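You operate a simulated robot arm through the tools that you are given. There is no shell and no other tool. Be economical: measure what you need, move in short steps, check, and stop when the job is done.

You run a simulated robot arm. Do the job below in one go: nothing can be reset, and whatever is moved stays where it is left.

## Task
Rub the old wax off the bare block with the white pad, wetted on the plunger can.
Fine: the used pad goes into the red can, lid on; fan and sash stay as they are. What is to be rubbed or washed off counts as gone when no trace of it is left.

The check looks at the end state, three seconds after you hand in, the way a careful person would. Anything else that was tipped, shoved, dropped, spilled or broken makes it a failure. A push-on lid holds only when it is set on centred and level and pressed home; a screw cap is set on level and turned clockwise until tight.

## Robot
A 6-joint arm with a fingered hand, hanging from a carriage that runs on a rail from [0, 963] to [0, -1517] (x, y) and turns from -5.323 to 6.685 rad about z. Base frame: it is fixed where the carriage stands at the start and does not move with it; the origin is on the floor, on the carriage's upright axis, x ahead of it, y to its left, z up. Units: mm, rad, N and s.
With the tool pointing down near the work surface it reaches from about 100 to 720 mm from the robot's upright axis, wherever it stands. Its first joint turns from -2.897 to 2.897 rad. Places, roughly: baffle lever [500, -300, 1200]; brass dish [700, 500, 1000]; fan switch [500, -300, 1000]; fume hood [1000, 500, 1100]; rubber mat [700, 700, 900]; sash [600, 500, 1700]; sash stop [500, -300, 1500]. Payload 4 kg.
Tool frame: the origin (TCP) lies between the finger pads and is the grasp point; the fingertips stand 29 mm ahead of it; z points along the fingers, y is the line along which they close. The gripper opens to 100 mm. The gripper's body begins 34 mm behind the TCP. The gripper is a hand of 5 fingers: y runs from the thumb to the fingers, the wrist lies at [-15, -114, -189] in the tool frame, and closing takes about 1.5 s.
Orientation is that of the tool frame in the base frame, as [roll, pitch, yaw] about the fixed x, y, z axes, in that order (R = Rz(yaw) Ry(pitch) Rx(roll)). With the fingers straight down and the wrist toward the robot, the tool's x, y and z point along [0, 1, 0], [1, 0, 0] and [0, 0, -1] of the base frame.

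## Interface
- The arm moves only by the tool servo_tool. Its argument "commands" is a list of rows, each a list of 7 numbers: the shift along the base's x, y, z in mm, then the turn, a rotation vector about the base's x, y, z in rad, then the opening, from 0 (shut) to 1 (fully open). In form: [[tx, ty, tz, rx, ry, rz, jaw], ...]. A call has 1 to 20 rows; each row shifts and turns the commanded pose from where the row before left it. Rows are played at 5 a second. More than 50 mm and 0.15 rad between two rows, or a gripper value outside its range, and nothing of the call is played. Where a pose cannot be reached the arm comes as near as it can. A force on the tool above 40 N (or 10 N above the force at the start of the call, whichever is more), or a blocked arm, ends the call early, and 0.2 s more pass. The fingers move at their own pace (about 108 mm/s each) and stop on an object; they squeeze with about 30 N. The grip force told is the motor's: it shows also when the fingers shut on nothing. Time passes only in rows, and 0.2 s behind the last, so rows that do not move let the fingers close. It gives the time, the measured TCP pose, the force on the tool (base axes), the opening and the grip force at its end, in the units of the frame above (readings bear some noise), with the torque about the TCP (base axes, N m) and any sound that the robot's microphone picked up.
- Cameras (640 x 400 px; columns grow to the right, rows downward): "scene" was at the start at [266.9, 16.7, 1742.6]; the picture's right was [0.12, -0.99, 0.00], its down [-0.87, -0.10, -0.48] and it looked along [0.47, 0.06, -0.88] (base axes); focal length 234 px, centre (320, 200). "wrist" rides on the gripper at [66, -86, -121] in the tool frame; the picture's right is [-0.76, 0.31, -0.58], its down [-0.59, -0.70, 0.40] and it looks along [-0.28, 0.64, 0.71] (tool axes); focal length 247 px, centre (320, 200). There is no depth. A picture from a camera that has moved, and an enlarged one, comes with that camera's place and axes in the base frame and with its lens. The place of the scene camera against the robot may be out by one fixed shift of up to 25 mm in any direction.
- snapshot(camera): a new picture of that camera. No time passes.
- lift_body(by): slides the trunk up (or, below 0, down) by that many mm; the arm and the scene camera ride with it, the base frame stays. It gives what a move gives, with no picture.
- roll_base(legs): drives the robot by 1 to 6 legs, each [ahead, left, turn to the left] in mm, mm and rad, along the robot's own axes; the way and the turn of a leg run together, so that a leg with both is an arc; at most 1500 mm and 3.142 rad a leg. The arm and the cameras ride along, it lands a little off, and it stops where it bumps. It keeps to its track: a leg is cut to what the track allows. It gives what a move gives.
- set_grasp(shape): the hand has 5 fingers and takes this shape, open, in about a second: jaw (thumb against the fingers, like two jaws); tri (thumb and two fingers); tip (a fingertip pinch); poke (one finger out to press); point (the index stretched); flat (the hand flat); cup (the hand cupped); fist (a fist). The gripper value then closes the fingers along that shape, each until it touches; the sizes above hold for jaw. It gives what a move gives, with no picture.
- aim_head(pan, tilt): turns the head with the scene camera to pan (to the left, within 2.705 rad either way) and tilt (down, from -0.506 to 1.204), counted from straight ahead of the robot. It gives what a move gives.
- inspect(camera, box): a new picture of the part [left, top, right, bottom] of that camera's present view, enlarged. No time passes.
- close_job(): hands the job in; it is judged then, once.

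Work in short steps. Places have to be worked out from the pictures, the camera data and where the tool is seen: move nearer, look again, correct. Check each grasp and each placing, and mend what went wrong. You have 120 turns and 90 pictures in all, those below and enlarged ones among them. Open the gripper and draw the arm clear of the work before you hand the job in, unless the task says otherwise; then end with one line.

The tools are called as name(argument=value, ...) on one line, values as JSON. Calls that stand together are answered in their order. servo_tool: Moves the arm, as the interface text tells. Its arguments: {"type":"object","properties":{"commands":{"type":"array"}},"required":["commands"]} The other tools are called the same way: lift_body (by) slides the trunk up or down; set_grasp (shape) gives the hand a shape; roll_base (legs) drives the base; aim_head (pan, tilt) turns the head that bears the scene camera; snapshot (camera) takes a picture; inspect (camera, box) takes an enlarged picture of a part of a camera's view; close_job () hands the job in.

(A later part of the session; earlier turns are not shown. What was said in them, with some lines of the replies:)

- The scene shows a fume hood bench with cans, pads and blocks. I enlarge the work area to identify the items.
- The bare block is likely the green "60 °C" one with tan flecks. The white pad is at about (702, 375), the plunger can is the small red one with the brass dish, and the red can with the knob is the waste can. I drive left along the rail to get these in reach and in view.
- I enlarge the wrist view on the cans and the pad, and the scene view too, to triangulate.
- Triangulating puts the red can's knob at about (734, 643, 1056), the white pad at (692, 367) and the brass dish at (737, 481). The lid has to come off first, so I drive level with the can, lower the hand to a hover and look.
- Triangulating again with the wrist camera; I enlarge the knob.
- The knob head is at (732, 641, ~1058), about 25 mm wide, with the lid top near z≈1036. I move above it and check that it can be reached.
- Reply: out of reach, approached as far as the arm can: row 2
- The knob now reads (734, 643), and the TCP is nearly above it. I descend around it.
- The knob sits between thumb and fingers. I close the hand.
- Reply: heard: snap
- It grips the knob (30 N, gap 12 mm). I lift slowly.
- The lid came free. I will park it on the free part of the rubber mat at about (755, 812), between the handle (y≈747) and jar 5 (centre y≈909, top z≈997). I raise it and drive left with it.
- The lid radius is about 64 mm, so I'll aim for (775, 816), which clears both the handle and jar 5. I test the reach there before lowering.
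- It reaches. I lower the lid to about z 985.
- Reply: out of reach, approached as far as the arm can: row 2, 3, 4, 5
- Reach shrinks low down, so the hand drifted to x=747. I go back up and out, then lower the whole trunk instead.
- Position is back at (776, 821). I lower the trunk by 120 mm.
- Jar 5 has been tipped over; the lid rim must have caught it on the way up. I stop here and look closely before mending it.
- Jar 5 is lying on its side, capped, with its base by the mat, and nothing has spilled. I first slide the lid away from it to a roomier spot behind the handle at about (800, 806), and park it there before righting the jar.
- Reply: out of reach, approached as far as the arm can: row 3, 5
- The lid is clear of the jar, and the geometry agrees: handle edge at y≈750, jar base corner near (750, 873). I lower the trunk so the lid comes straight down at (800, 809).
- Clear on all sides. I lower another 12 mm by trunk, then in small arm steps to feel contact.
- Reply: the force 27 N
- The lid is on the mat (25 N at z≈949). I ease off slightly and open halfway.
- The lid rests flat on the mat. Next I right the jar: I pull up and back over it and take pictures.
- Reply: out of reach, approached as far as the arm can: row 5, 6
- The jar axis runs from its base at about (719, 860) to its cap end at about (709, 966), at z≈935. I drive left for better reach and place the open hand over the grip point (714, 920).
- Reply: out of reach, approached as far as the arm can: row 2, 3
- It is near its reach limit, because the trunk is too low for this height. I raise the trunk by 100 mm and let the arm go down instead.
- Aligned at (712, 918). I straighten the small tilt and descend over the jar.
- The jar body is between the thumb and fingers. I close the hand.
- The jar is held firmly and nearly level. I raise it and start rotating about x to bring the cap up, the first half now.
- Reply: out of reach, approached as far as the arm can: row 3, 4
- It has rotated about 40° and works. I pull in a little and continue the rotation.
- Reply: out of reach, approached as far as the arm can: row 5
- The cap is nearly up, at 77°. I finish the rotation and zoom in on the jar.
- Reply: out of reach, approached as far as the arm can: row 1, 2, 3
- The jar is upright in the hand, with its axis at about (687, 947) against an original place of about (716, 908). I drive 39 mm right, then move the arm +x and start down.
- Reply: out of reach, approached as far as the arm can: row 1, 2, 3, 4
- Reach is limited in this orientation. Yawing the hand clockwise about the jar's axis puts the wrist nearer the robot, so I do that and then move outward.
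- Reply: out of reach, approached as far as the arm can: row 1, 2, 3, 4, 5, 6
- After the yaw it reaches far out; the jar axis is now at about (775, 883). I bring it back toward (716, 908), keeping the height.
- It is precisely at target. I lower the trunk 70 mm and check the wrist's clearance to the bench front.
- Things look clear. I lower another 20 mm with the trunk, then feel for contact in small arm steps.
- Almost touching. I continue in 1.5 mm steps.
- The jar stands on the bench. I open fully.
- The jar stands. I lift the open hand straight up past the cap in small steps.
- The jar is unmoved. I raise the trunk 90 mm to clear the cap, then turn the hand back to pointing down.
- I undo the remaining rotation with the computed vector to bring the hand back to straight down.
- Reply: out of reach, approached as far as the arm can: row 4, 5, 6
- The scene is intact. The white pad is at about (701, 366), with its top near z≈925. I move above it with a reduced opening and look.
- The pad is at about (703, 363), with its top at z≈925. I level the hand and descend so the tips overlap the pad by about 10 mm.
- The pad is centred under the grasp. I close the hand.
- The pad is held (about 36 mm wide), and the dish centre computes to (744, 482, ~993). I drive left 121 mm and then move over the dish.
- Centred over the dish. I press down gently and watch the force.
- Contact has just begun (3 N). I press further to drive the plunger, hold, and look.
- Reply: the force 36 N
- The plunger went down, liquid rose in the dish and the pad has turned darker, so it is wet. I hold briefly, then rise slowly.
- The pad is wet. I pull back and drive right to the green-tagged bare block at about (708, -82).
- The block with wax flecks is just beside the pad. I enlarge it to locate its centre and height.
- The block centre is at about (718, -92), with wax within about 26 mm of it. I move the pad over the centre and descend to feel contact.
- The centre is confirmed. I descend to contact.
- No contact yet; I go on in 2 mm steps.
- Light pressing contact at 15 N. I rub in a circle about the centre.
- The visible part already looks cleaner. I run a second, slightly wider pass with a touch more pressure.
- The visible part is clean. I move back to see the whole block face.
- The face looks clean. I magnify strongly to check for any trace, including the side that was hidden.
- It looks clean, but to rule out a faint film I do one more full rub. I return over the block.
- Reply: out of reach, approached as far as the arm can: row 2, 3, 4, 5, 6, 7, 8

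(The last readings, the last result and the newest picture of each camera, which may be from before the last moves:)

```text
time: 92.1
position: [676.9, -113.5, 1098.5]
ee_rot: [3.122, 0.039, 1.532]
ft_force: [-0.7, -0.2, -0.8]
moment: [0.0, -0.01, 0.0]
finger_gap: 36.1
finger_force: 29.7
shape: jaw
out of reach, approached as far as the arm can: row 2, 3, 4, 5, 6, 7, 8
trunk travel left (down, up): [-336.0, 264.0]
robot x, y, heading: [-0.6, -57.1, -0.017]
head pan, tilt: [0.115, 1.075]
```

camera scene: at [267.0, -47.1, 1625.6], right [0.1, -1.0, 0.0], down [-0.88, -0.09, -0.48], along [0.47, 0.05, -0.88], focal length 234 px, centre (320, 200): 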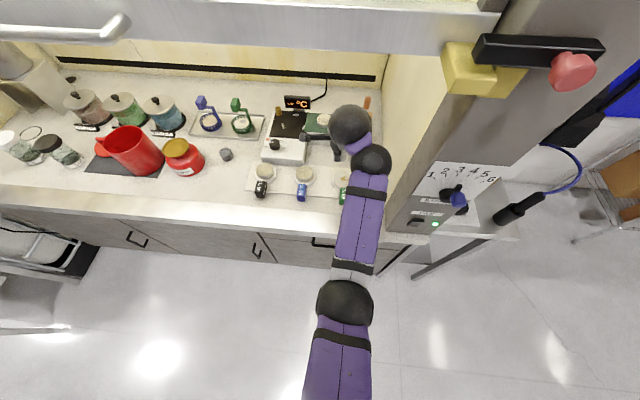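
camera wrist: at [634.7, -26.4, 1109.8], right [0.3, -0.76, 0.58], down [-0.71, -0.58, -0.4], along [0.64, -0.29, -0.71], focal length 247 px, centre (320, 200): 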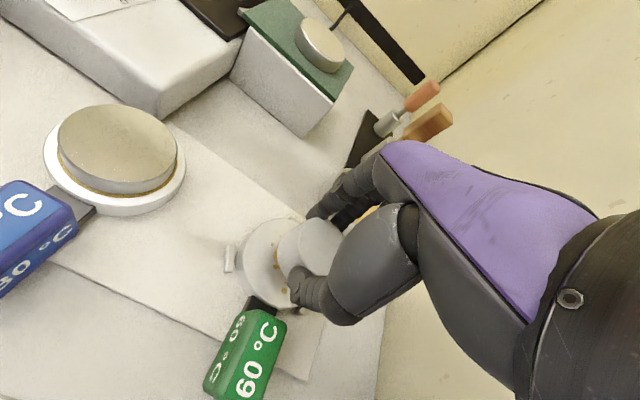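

It got held up at the reach limit while high. I go down first, then out.

servo_tool(commands=[[0, 5, -30, -0.01, -0.01, 0, 0], [0, 5, -30, -0.01, -0.01, 0.01, 0], [10, 5, 0, -0.01, 0, 0.01, 0], [0, 0, 0, 0, 0, 0, 0]])

```text
time: 93.1
position: [674.2, -97.1, 1041.2]
ee_rot: [3.121, 0.032, 1.579]
ft_force: [-0.6, -0.4, -0.1]
moment: [0.0, 0.01, 0.01]
finger_gap: 36.4
finger_force: 30.4
shape: jaw
out of reach, approached as far as the arm can: row 1, 2
trunk travel left (down, up): [-336.0, 264.0]
robot x, y, heading: [2.1, -57.2, -0.015]
head pan, tilt: [0.115, 1.075]
```

Back in normal reach. I correct the small tilt and move over the block.

servo_tool(commands=[[15, 2, -10, 0.016, 0.01, -0.004, 0], [15, 2, -10, 0.016, 0.01, -0.004, 0], [16, 1, -10, 0, 0, 0, 0], [0, 0, -20, 0, 0, 0, 0], [0, 0, 0, 0, 0, 0, 0]])

```text
time: 94.3
position: [719.8, -91.1, 992.0]
ee_rot: [-3.141, -0.002, 1.572]
ft_force: [0.3, -0.1, -0.6]
moment: [0.0, 0.03, 0.02]
finger_gap: 36.0
finger_force: 30.0
shape: jaw
trunk travel left (down, up): [-336.0, 264.0]
robot x, y, heading: [1.1, -58.8, -0.012]
head pan, tilt: [0.115, 1.075]
```

I go down to contact (about 961) and rub another circle.

servo_tool(commands=[[0, 0, -15, 0, 0, 0, 0], [0, 0, -8, 0, 0, 0, 0], [0, 0, -5, 0, 0, 0, 0], [0, 0, -3, 0, 0, 0, 0], [15, 0, -2, 0, 0, 0, 0], [-4, 11, 0, 0, 0, 0, 0], [-11, 5, 0, 0, 0, 0, 0], [-11, -5, 0, 0, 0, 0, 0], [-3, -11, 0, 0, 0, 0, 0], [3, -11, 0, 0, 0, 0, 0], [11, -5, 0, 0, 0, 0, 0], [11, 5, 0, 0, 0, 0, 0], [4, 11, 0, 0, 0, 0, 0], [-8, 8, 0, 0, 0, 0, 0], [-14, 0, 0, 0, 0, 0, 0], [0, -16, 0, 0, 0, 0, 0], [14, 0, 0, 0, 0, 0, 0], [-7, 8, 0, 0, 0, 0, 0], [0, 0, 0, 0, 0, 0, 0]])

servo_tool(commands=[[0, 0, 8, 0, 0, 0, 0], [0, 0, 20, 0, 0, 0, 0], [0, 0, 30, 0, 0, 0, 0], [-15, -10, 30, 0, 0, 0, 0], [-25, -10, 20, 0, 0, 0, 0], [-25, -10, 0, 0, 0, 0, 0], [0, 0, 0, 0, 0, 0, 0]])

inspect(camera="wrist", box=[220, 160, 350, 280])

```text
time: 98.3
position: [721.4, -95.2, 959.0]
ee_rot: [-3.14, 0.001, 1.571]
ft_force: [2.8, -4.6, 9.9]
moment: [-0.09, -0.15, -0.01]
finger_gap: 36.0
finger_force: 29.9
shape: jaw
trunk travel left (down, up): [-336.0, 264.0]
robot x, y, heading: [-3.8, -61.4, -0.015]
head pan, tilt: [0.115, 1.075]
```

```text
time: 99.9
position: [654.6, -122.6, 1066.2]
ee_rot: [3.141, -0.002, 1.571]
ft_force: [-0.6, 0.0, 0.2]
moment: [-0.01, -0.05, -0.02]
finger_gap: 35.9
finger_force: 29.9
shape: jaw
trunk travel left (down, up): [-336.0, 264.0]
robot x, y, heading: [2.4, -60.3, -0.021]
head pan, tilt: [0.115, 1.075]
```

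```text
3.33 times, centred on (285, 220) of wrist
camera zoom: at [568.5, -57.0, 1187.2], right [0.31, -0.76, 0.58], down [-0.7, -0.59, -0.4], along [0.64, -0.28, -0.71], focal length 823 px, centre (437, 133)
```

zoom: 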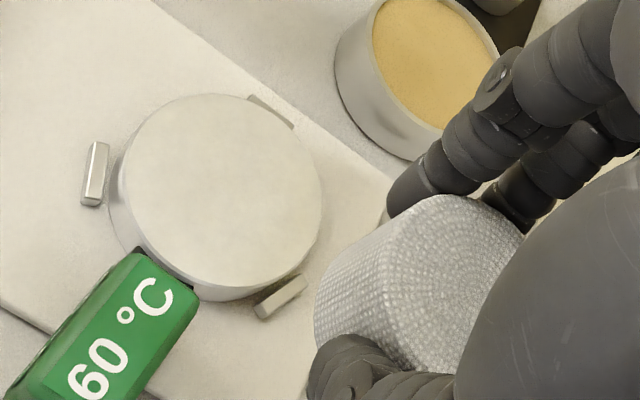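

The block is spotless. Next is disposal: I raise, centre the arm and drive left to the red can.

servo_tool(commands=[[10, 15, 20, 0, 0, 0, 0], [10, 20, 20, 0, 0, 0, 0], [10, 20, 10, 0, 0, 0, 0], [0, 0, 0, 0, 0, 0, 0]])

roll_base(legs=[[0, 706, 0]])

snapshot(camera="wrist")

```text
time: 100.9
position: [684.2, -67.0, 1117.6]
ee_rot: [-3.141, -0.001, 1.572]
ft_force: [-0.6, 0.6, -0.5]
moment: [0.0, 0.0, 0.01]
finger_gap: 36.1
finger_force: 29.3
shape: jaw
trunk travel left (down, up): [-336.0, 264.0]
robot x, y, heading: [1.9, -61.3, -0.018]
head pan, tilt: [0.115, 1.075]
```

```text
time: 104.8
position: [683.1, 644.9, 1119.4]
ee_rot: [-3.141, -0.003, 1.573]
ft_force: [-0.3, -0.4, 0.8]
moment: [0.01, 0.01, -0.02]
finger_gap: 36.0
finger_force: 30.3
shape: jaw
trunk travel left (down, up): [-336.0, 264.0]
robot x, y, heading: [-1.2, 652.8, -0.016]
head pan, tilt: [0.115, 1.075]
```

```text
22 pictures are left
camera wrist: at [597.2, 710.5, 1239.1], right [0.31, -0.76, 0.58], down [-0.7, -0.59, -0.4], along [0.64, -0.28, -0.71], focal length 247 px, centre (320, 200)
```

wrist: 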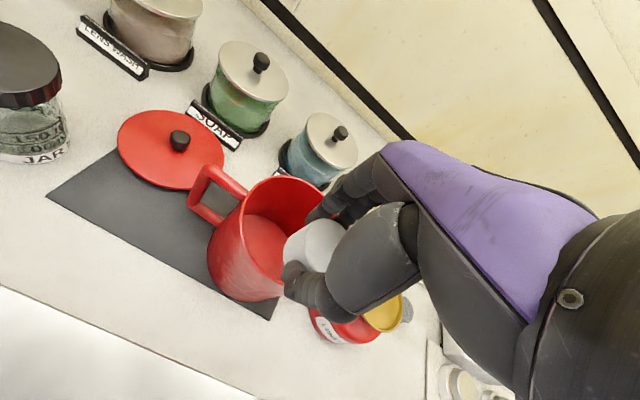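

The can is right ahead, with its rim centre at about (733, 641). I move over it and go down until the pad is just inside.

servo_tool(commands=[[25, -2, -5, 0, 0, 0, 0], [25, -2, -20, 0, 0, 0, 0], [0, 0, -25, 0, 0, 0, 0], [0, 0, 0, 0, 0, 0, 0]])

snapshot(camera="wrist")

```text
time: 105.8
position: [733.5, 640.6, 1067.5]
ee_rot: [-3.141, 0.0, 1.572]
ft_force: [0.7, -0.3, 0.0]
moment: [0.0, 0.01, 0.02]
finger_gap: 35.8
finger_force: 29.6
shape: jaw
trunk travel left (down, up): [-336.0, 264.0]
robot x, y, heading: [1.4, 655.4, -0.014]
head pan, tilt: [0.115, 1.075]
```

```text
21 pictures are left
camera wrist: at [647.8, 706.1, 1188.5], right [0.31, -0.76, 0.58], down [-0.7, -0.59, -0.4], along [0.64, -0.28, -0.71], focal length 247 px, centre (320, 200)
```

wrist: 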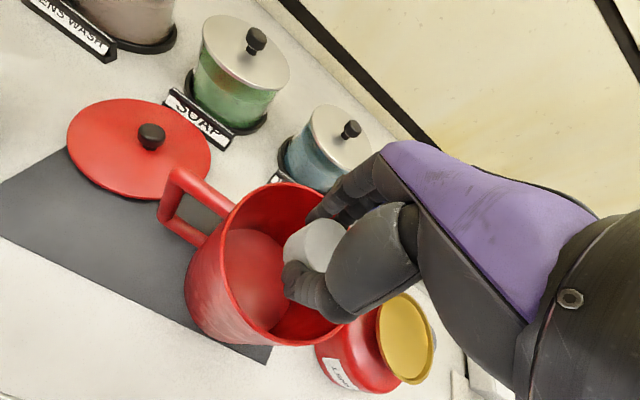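

The pad is centred over the opening. I go 30 mm lower and open to release it.

servo_tool(commands=[[0, 0, -15, 0, 0, 0, 0], [0, 0, -15, 0, 0, 0, 0], [0, 0, 0, 0, 0, 0, 0.3], [0, 0, 0, 0, 0, 0, 0.6], [0, 0, 0, 0, 0, 0, 0.65], [0, 0, 0, 0, 0, 0, 0.65], [0, 0, 25, 0, 0, 0, 0.65], [0, 0, 30, 0, 0, 0, 0.65], [0, 0, 30, 0, 0, 0, 0.65], [0, 0, 0, 0, 0, 0, 0.65]])

snapshot(camera="wrist")

```text
time: 108.0
position: [733.6, 640.9, 1123.8]
ee_rot: [-3.142, -0.001, 1.573]
ft_force: [0.1, -0.4, 0.4]
moment: [0.0, 0.04, 0.01]
finger_gap: 64.8
finger_force: 0.0
shape: jaw
trunk travel left (down, up): [-336.0, 264.0]
robot x, y, heading: [1.7, 651.6, -0.019]
head pan, tilt: [0.115, 1.075]
```

```text
20 pictures are left
camera wrist: at [647.1, 706.6, 1244.0], right [0.31, -0.76, 0.58], down [-0.7, -0.59, -0.4], along [0.64, -0.28, -0.71], focal length 247 px, centre (320, 200)
```

wrist: 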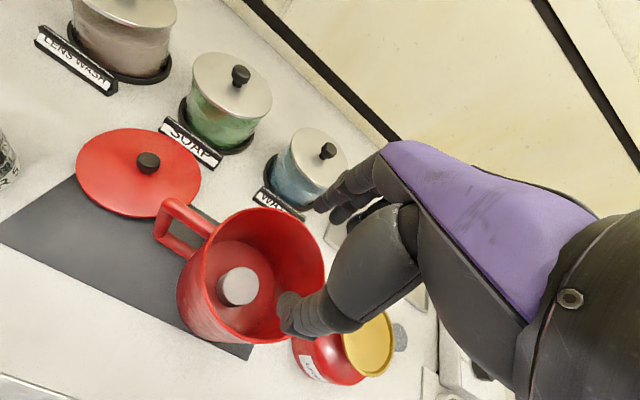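

The pad lies in the can. I enlarge to measure the rim centre and the lid knob.

inspect(camera="wrist", box=[60, 110, 360, 360])

```text
1.60 times, centred on (210, 235) of wrist
camera zoom: at [647.1, 706.6, 1244.0], right [0.31, -0.76, 0.58], down [-0.7, -0.59, -0.4], along [0.64, -0.28, -0.71], focal length 395 px, centre (496, 144)
```

zoom: 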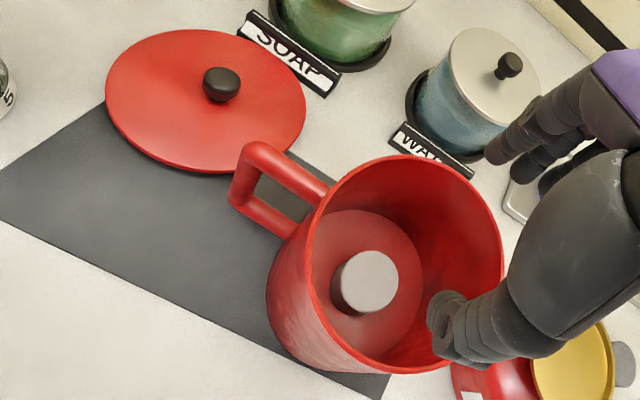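

The pad is inside. Since I released the lid at TCP (802, 811), I drive left and come over it the same way as before.

roll_base(legs=[[0, 168, 0]])

servo_tool(commands=[[25, 0, -15, 0, 0, 0, 0.65], [25, 0, -20, 0, 0, 0, 0.65], [18, 0, -20, 0, 0, 0, 0.65], [0, 0, -5, 0, 0, 0, 0.65], [0, 0, 0, 0, 0, 0, 0.65], [0, 0, 0, 0, 0, 0, 0.65]])

snapshot(camera="wrist")

```text
time: 109.5
position: [733.1, 809.8, 1122.5]
ee_rot: [3.141, -0.003, 1.574]
ft_force: [0.9, 0.2, -0.8]
moment: [0.02, 0.0, -0.03]
finger_gap: 65.1
finger_force: 0.0
shape: jaw
trunk travel left (down, up): [-336.0, 264.0]
robot x, y, heading: [-0.9, 817.9, -0.014]
head pan, tilt: [0.115, 1.075]
```

```text
time: 110.9
position: [800.7, 810.8, 1062.4]
ee_rot: [-3.141, -0.003, 1.574]
ft_force: [0.2, 0.0, 0.3]
moment: [0.01, 0.05, -0.01]
finger_gap: 65.2
finger_force: 0.0
shape: jaw
trunk travel left (down, up): [-336.0, 264.0]
robot x, y, heading: [0.4, 820.4, -0.019]
head pan, tilt: [0.115, 1.075]
```

```text
18 pictures are left
camera wrist: at [714.3, 876.8, 1183.5], right [0.31, -0.76, 0.58], down [-0.7, -0.59, -0.4], along [0.64, -0.28, -0.71], focal length 247 px, centre (320, 200)
```

wrist: 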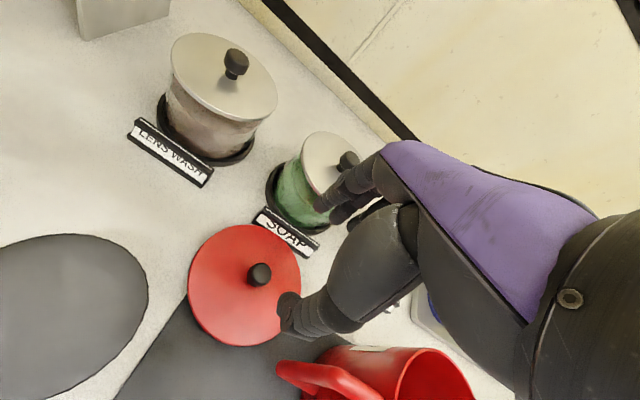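

The knob is measured at (804, 809.5). I nudge the hand and lower the trunk around it.

servo_tool(commands=[[3, -1, 0, 0, 0, 0, 0.65], [0, 0, 0, 0, 0, 0, 0.65]])

lift_body(by=-97)

snapshot(camera="wrist")

```text
time: 111.5
position: [804.1, 808.1, 1063.3]
ee_rot: [3.141, -0.002, 1.574]
ft_force: [-0.6, -0.5, 0.0]
moment: [-0.01, 0.0, 0.02]
finger_gap: 64.9
finger_force: 0.1
shape: jaw
trunk travel left (down, up): [-336.0, 264.0]
robot x, y, heading: [-3.2, 822.4, -0.01]
head pan, tilt: [0.115, 1.075]
```

```text
time: 112.8
position: [803.3, 811.7, 965.9]
ee_rot: [3.14, -0.002, 1.572]
ft_force: [0.3, -1.2, -0.4]
moment: [-0.07, -0.02, -0.02]
finger_gap: 64.9
finger_force: 0.0
shape: jaw
trunk travel left (down, up): [-239.0, 361.0]
robot x, y, heading: [-3.2, 817.4, -0.014]
head pan, tilt: [0.115, 1.075]
```

```text
17 pictures are left
camera wrist: at [717.1, 875.1, 1086.8], right [0.31, -0.76, 0.58], down [-0.7, -0.59, -0.4], along [0.64, -0.28, -0.71], focal length 247 px, centre (320, 200)
```

wrist: 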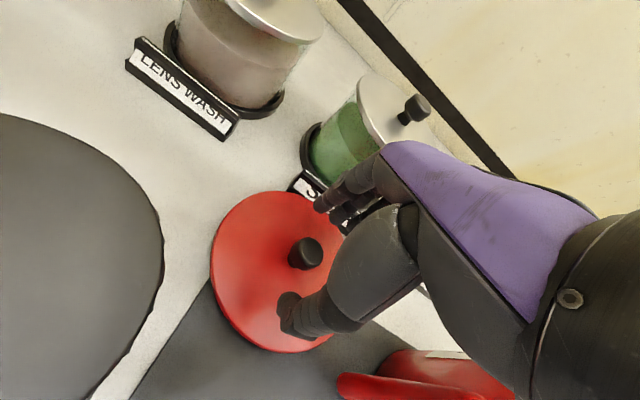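

The knob lies between thumb and fingers. I go down 15 mm and close.

servo_tool(commands=[[0, 0, -8, 0, 0, 0, 0.65], [0, 0, -7, 0, 0, 0, 0.65], [0, 0, 0, 0, 0, 0, 0.65], [0, 0, 0, 0, 0, 0, 0.3], [0, 0, 0, 0, 0, 0, 0], [0, 0, 0, 0, 0, 0, 0], [0, 0, 0, 0, 0, 0, 0], [0, 0, 0, 0, 0, 0, 0], [0, 0, 0, 0, 0, 0, 0]])

```text
time: 114.8
position: [800.9, 809.1, 951.8]
ee_rot: [-3.141, -0.001, 1.574]
ft_force: [-0.1, -0.3, 0.0]
moment: [0.02, -0.01, 0.01]
finger_gap: 15.8
finger_force: 30.4
shape: jaw
out of reach, approached as far as the arm can: row 2
trunk travel left (down, up): [-239.0, 361.0]
robot x, y, heading: [1.1, 820.6, -0.013]
head pan, tilt: [0.115, 1.075]
```

It is gripped (30 N, gap 16 mm). I raise the trunk straight up by 180 mm and check the lid.

lift_body(by=180)

snapshot(camera="wrist")

```text
time: 116.8
position: [801.2, 810.1, 1131.2]
ee_rot: [3.141, -0.002, 1.574]
ft_force: [0.0, -0.4, -0.1]
moment: [-0.01, 0.01, 0.01]
finger_gap: 15.8
finger_force: 30.1
shape: jaw
trunk travel left (down, up): [-419.0, 181.0]
robot x, y, heading: [2.4, 822.1, -0.015]
head pan, tilt: [0.115, 1.075]
```

```text
16 pictures are left
camera wrist: at [714.1, 875.1, 1252.2], right [0.31, -0.76, 0.58], down [-0.7, -0.59, -0.4], along [0.64, -0.28, -0.71], focal length 247 px, centre (320, 200)
```

wrist: 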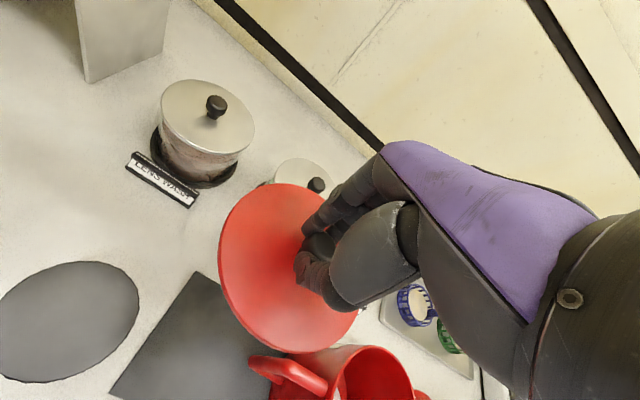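

The lid sits in the hand exactly as when it was first lifted. I retract to x≈735 and drive back right to the can.

servo_tool(commands=[[-22, 0, 0, 0, 0, 0, 0], [-22, 0, 0, 0, 0, 0, 0], [-22, 0, 0, 0, 0, 0, 0], [0, 0, 0, 0, 0, 0, 0]])

roll_base(legs=[[0, -168, 0]])

servo_tool(commands=[[0, 0, 0, 0, 0, 0, 0], [0, 0, 0, 0, 0, 0, 0]])

snapshot(camera="wrist")

```text
time: 117.8
position: [734.1, 809.5, 1130.3]
ee_rot: [-3.14, -0.001, 1.574]
ft_force: [0.5, -1.2, -0.9]
moment: [0.0, 0.04, -0.01]
finger_gap: 16.1
finger_force: 29.9
shape: jaw
trunk travel left (down, up): [-419.0, 181.0]
robot x, y, heading: [2.4, 817.5, -0.011]
head pan, tilt: [0.115, 1.075]
```

```text
time: 119.2
position: [735.0, 640.4, 1130.8]
ee_rot: [-3.141, -0.003, 1.572]
ft_force: [0.7, 0.8, -0.8]
moment: [-0.01, -0.02, -0.01]
finger_gap: 15.8
finger_force: 29.7
shape: jaw
trunk travel left (down, up): [-419.0, 181.0]
robot x, y, heading: [-2.1, 652.7, -0.015]
head pan, tilt: [0.115, 1.075]
```

```text
time: 119.8
position: [734.4, 639.3, 1130.7]
ee_rot: [3.141, -0.003, 1.573]
ft_force: [0.0, -0.2, 0.3]
moment: [0.02, -0.01, 0.02]
finger_gap: 15.9
finger_force: 29.8
shape: jaw
trunk travel left (down, up): [-419.0, 181.0]
robot x, y, heading: [-1.2, 652.1, -0.014]
head pan, tilt: [0.115, 1.075]
```

```text
15 pictures are left
camera wrist: at [648.1, 706.3, 1251.8], right [0.31, -0.76, 0.58], down [-0.7, -0.59, -0.4], along [0.64, -0.28, -0.71], focal length 247 px, centre (320, 200)
```

wrist: 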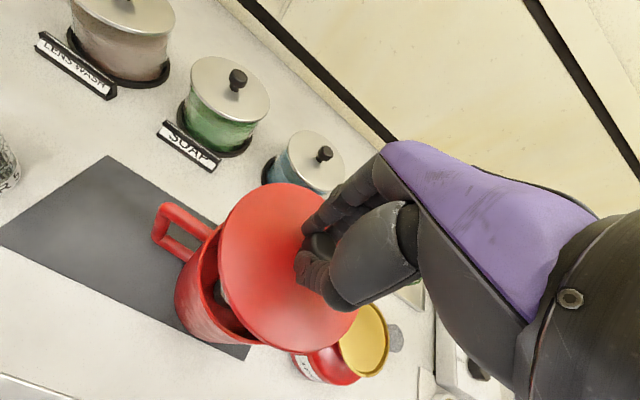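

The camera pose shows I need +2 mm in y to match the original seating. I correct that and descend to just above the rim.

servo_tool(commands=[[0, 2, -10, 0, 0, 0, 0], [0, 0, -15, 0, 0, 0, 0], [0, 0, -12, 0, 0, 0, 0], [0, 0, -8, 0, 0, 0, 0], [0, 0, 0, 0, 0, 0, 0]])

inspect(camera="wrist", box=[140, 160, 380, 370])

inspect(camera="scene", box=[260, 110, 400, 220])

```text
time: 121.0
position: [735.2, 642.0, 1086.3]
ee_rot: [-3.139, -0.003, 1.571]
ft_force: [-0.2, -0.4, -1.3]
moment: [-0.02, 0.03, -0.01]
finger_gap: 15.9
finger_force: 30.6
shape: jaw
trunk travel left (down, up): [-419.0, 181.0]
robot x, y, heading: [-0.4, 656.4, -0.021]
head pan, tilt: [0.115, 1.075]
```

```text
1.90 times, centred on (260, 265) of wrist
camera zoom: at [648.2, 708.1, 1207.1], right [0.31, -0.76, 0.58], down [-0.7, -0.59, -0.4], along [0.64, -0.28, -0.71], focal length 470 px, centre (434, 76)
```

zoom: 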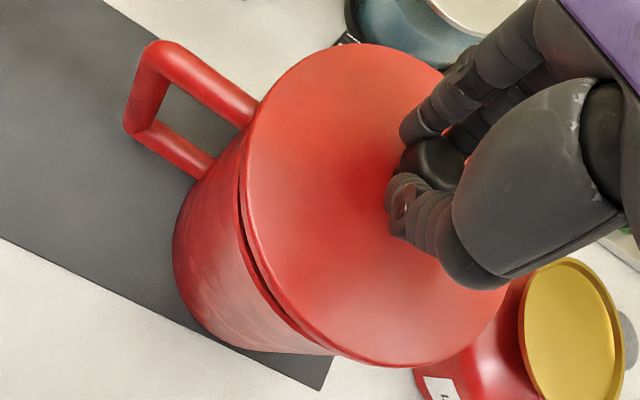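

```text
3.64 times, centred on (330, 165) of scene
camera zoom: at [266.8, 665.1, 1708.6], right [0.1, -1.0, 0.0], down [-0.88, -0.09, -0.48], along [0.47, 0.05, -0.88], focal length 851 px, centre (284, 327)
```

zoom: 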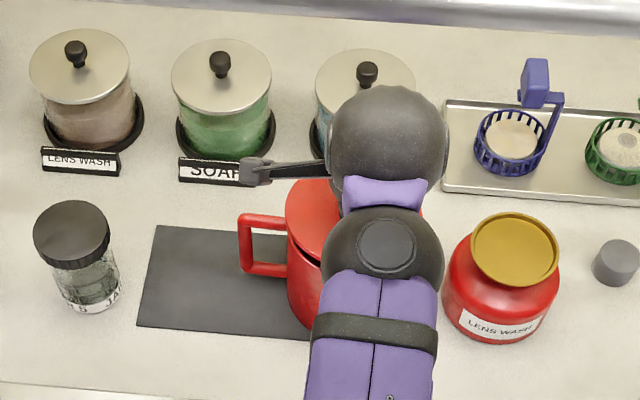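

The lid is parallel to the rim with an even small gap. I lower in small steps until contact.

servo_tool(commands=[[0, 0, -4, 0, 0, 0, 0], [0, 0, -4, 0, 0, 0, 0], [0, 0, -3, 0, 0, 0, 0], [0, 0, -2, 0, 0, 0, 0], [0, 0, -2, 0, 0, 0, 0], [0, 0, 0, 0, 0, 0, 0]])

```text
time: 122.5
position: [735.4, 643.7, 1072.9]
ee_rot: [3.137, -0.002, 1.574]
ft_force: [-4.1, -0.1, 11.1]
moment: [-0.07, -0.01, -0.01]
finger_gap: 15.8
finger_force: 30.2
shape: jaw
trunk travel left (down, up): [-419.0, 181.0]
robot x, y, heading: [0.2, 652.1, -0.017]
head pan, tilt: [0.115, 1.075]
```

The lid rests on the rim (11 N). I press it home in small steps.

servo_tool(commands=[[0, 0, -2, 0, 0, 0, 0], [0, 0, -2, 0, 0, 0, 0], [0, 0, -2, 0, 0, 0, 0], [0, 0, -2, 0, 0, 0, 0], [0, 0, 0, 0, 0, 0, 0]])

inspect(camera="wrist", box=[140, 160, 380, 370])

```text
time: 123.7
position: [738.1, 642.3, 1067.7]
ee_rot: [3.133, -0.001, 1.573]
ft_force: [-11.8, 0.4, 36.1]
moment: [-0.07, 0.23, -0.02]
finger_gap: 17.7
finger_force: 30.0
shape: jaw
trunk travel left (down, up): [-419.0, 181.0]
robot x, y, heading: [-1.0, 651.1, -0.019]
head pan, tilt: [0.115, 1.075]
heard: snap
```

```text
1.90 times, centred on (260, 265) of wrist
camera zoom: at [650.2, 708.4, 1187.9], right [0.3, -0.76, 0.58], down [-0.7, -0.59, -0.4], along [0.65, -0.28, -0.71], focal length 470 px, centre (434, 76)
```

zoom: 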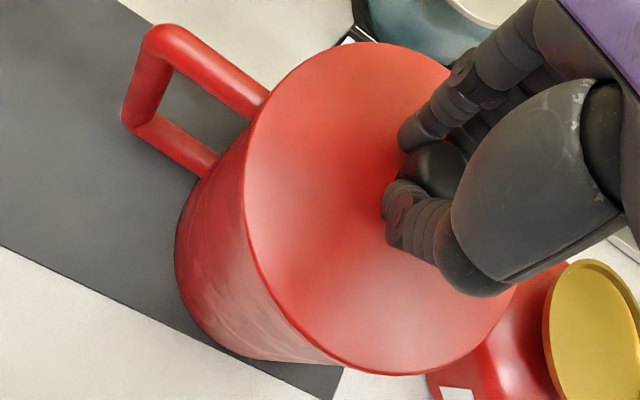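

It snapped home, flush and level. I relieve the pressure, open and rise.

servo_tool(commands=[[0, 0, 3, 0, 0, 0, 0], [0, 0, 0, 0, 0, 0, 0.3], [0, 0, 0, 0, 0, 0, 0.6], [0, 0, 0, 0, 0, 0, 0.7], [0, 0, 0, 0, 0, 0, 0.7], [0, 0, 15, 0, 0, 0, 0.7], [0, 0, 30, 0, 0, 0, 0.7], [0, 0, 30, 0, 0, 0, 0.7], [0, 0, 0, 0, 0, 0, 0.7]])

inspect(camera="wrist", box=[120, 140, 380, 370])

```text
time: 125.7
position: [733.5, 642.3, 1144.1]
ee_rot: [3.142, -0.002, 1.574]
ft_force: [-0.3, -0.1, -0.2]
moment: [0.03, 0.0, -0.01]
finger_gap: 70.0
finger_force: 0.2
shape: jaw
trunk travel left (down, up): [-419.0, 181.0]
robot x, y, heading: [-0.6, 654.4, -0.017]
head pan, tilt: [0.115, 1.075]
```

```text
1.74 times, centred on (250, 255) of wrist
camera zoom: at [647.7, 709.2, 1264.1], right [0.31, -0.76, 0.58], down [-0.7, -0.59, -0.4], along [0.64, -0.28, -0.71], focal length 430 px, centre (442, 104)
```

zoom: 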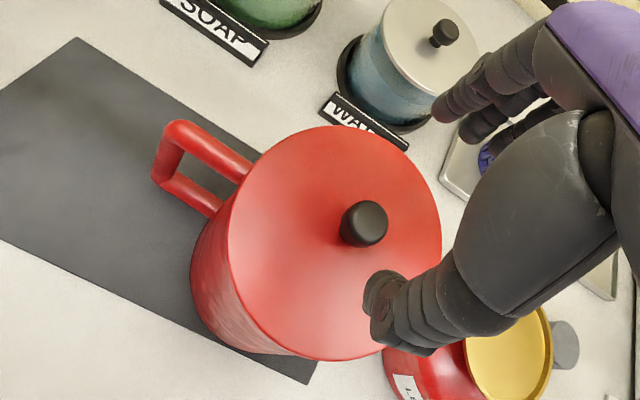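

The lid is fully seated. I draw the arm back out and restore the trunk height for a final check of everything, including jar 5's place.

servo_tool(commands=[[-30, 0, 15, 0, 0, 0, 1], [-40, 0, 10, 0, 0, 0, 1], [-40, 0, 10, 0, 0, 0, 1], [-40, 0, 10, 0, 0, 0, 1], [-40, 0, 10, 0, 0, 0, 1], [-40, 0, 0, 0, 0, 0, 1], [-30, 0, 0, 0, 0, 0, 1], [0, 0, 0, 0, 0, 0, 1]])

lift_body(by=34)

snapshot(camera="scene")

inspect(camera="scene", box=[180, 120, 400, 220])

```text
time: 127.5
position: [574.3, 640.7, 1157.5]
ee_rot: [3.101, 0.072, 1.512]
ft_force: [0.4, -0.2, 0.3]
moment: [-0.01, -0.01, 0.0]
finger_gap: 99.8
finger_force: 0.0
shape: jaw
out of reach, approached as far as the arm can: row 3, 4, 5, 6, 7
trunk travel left (down, up): [-419.0, 181.0]
robot x, y, heading: [-4.8, 653.3, -0.018]
head pan, tilt: [0.115, 1.075]
```

```text
time: 128.2
position: [575.6, 640.2, 1191.2]
ee_rot: [3.101, 0.073, 1.511]
ft_force: [0.7, -0.3, -0.2]
moment: [-0.02, 0.03, 0.03]
finger_gap: 100.0
finger_force: 0.1
shape: jaw
trunk travel left (down, up): [-453.0, 147.0]
robot x, y, heading: [4.2, 650.7, -0.012]
head pan, tilt: [0.115, 1.075]
```

```text
10 pictures are left
camera scene: at [266.8, 665.1, 1742.6], right [0.1, -1.0, 0.0], down [-0.88, -0.09, -0.48], along [0.47, 0.05, -0.88], focal length 234 px, centre (320, 200)
```

scene: 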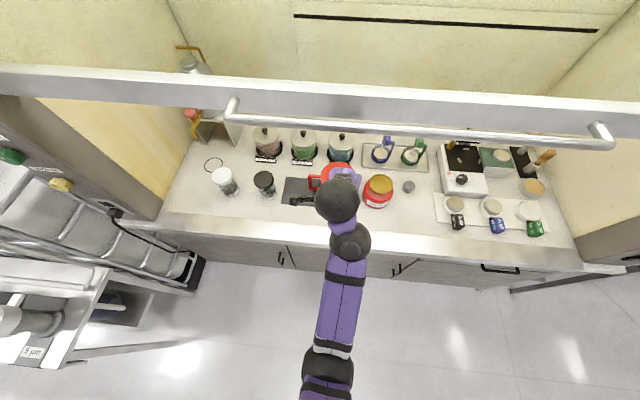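

```text
2.91 times, centred on (290, 170) of scene
camera zoom: at [266.8, 665.1, 1742.6], right [0.1, -1.0, 0.0], down [-0.88, -0.09, -0.48], along [0.47, 0.05, -0.88], focal length 681 px, centre (407, 287)
```

zoom: 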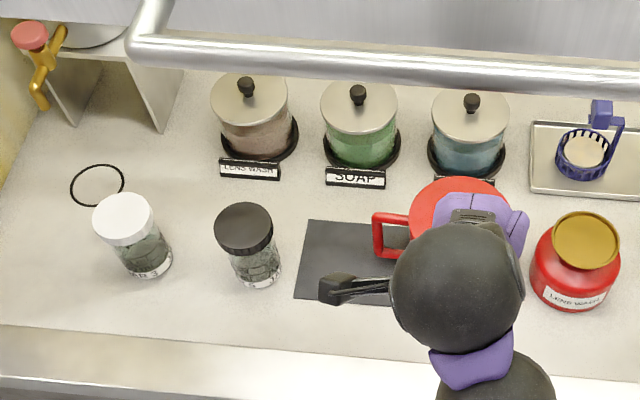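

All is standing and the lid is on. To check jar 5's place against the start, I bring the wrist camera to the same pose as my early picture (TCP 588, 637, 1162) and compare.

servo_tool(commands=[[4, -1, -10, 0.036, 0.02, 0.028, 1], [4, -1, -10, 0.037, 0.021, 0.028, 1], [4, -1, -9, 0, 0, 0, 1], [0, 0, 0, 0, 0, 0, 1]])

snapshot(camera="wrist")

```text
time: 129.2
position: [587.1, 638.8, 1166.3]
ee_rot: [-3.139, 0.001, 1.568]
ft_force: [-0.1, -0.8, 0.4]
moment: [0.03, 0.0, -0.01]
finger_gap: 99.6
finger_force: 0.1
shape: jaw
out of reach, approached as far as the arm can: row 2
trunk travel left (down, up): [-453.0, 147.0]
robot x, y, heading: [0.1, 652.7, -0.018]
head pan, tilt: [0.115, 1.075]
```

```text
8 pictures are left
camera wrist: at [501.2, 705.0, 1287.1], right [0.31, -0.76, 0.58], down [-0.7, -0.59, -0.4], along [0.64, -0.29, -0.71], focal length 247 px, centre (320, 200)
```

wrist: 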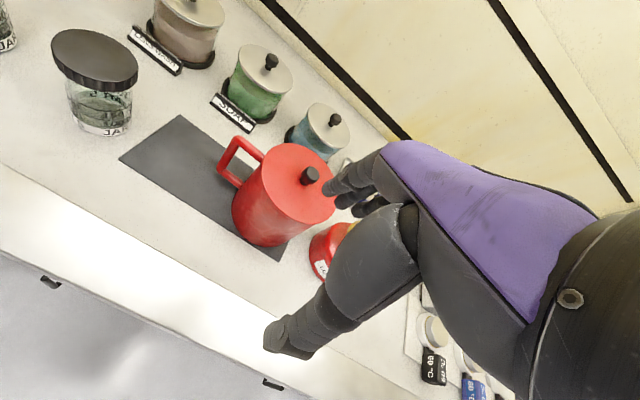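

Jar 5 stands within about 5 mm of its original spot, and the rest matches the start. I draw the arm back to its starting pose.

servo_tool(commands=[[-30, 0, 10, 0, 0, 0, 1], [-35, 0, 25, 0, 0, 0, 1], [-35, 0, 25, 0, 0, 0, 1], [-28, 0, 15, 0, 0, 0, 1], [0, 0, 0, 0, 0, 0, 1]])

inspect(camera="scene", box=[180, 100, 580, 260])

```text
time: 130.4
position: [456.2, 638.9, 1241.1]
ee_rot: [-3.137, 0.002, 1.57]
ft_force: [-0.9, 0.4, -0.3]
moment: [0.02, -0.04, 0.01]
finger_gap: 100.1
finger_force: 0.0
shape: jaw
trunk travel left (down, up): [-453.0, 147.0]
robot x, y, heading: [-1.8, 653.7, -0.015]
head pan, tilt: [0.115, 1.075]
```

```text
1.60 times, centred on (380, 180) of scene
camera zoom: at [266.8, 665.1, 1742.6], right [0.1, -1.0, 0.0], down [-0.88, -0.09, -0.48], along [0.47, 0.05, -0.88], focal length 374 px, centre (224, 232)
```

zoom: 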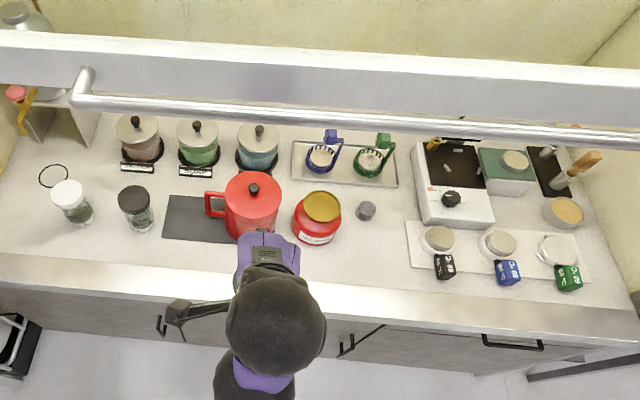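

The block is clean, the pad is in the lidded red can, everything stands in place and the arm is clear. I hand in.

close_job()

```text
The job is handed in.
```

The old wax is rubbed off the bare block, with no trace left in the close-up pictures. The used pad is in the red can, with the lid snapped on; I knocked jar 5 over on the way and stood it back up, still capped and about 5 mm from its original spot; I did not touch the fan or sash.
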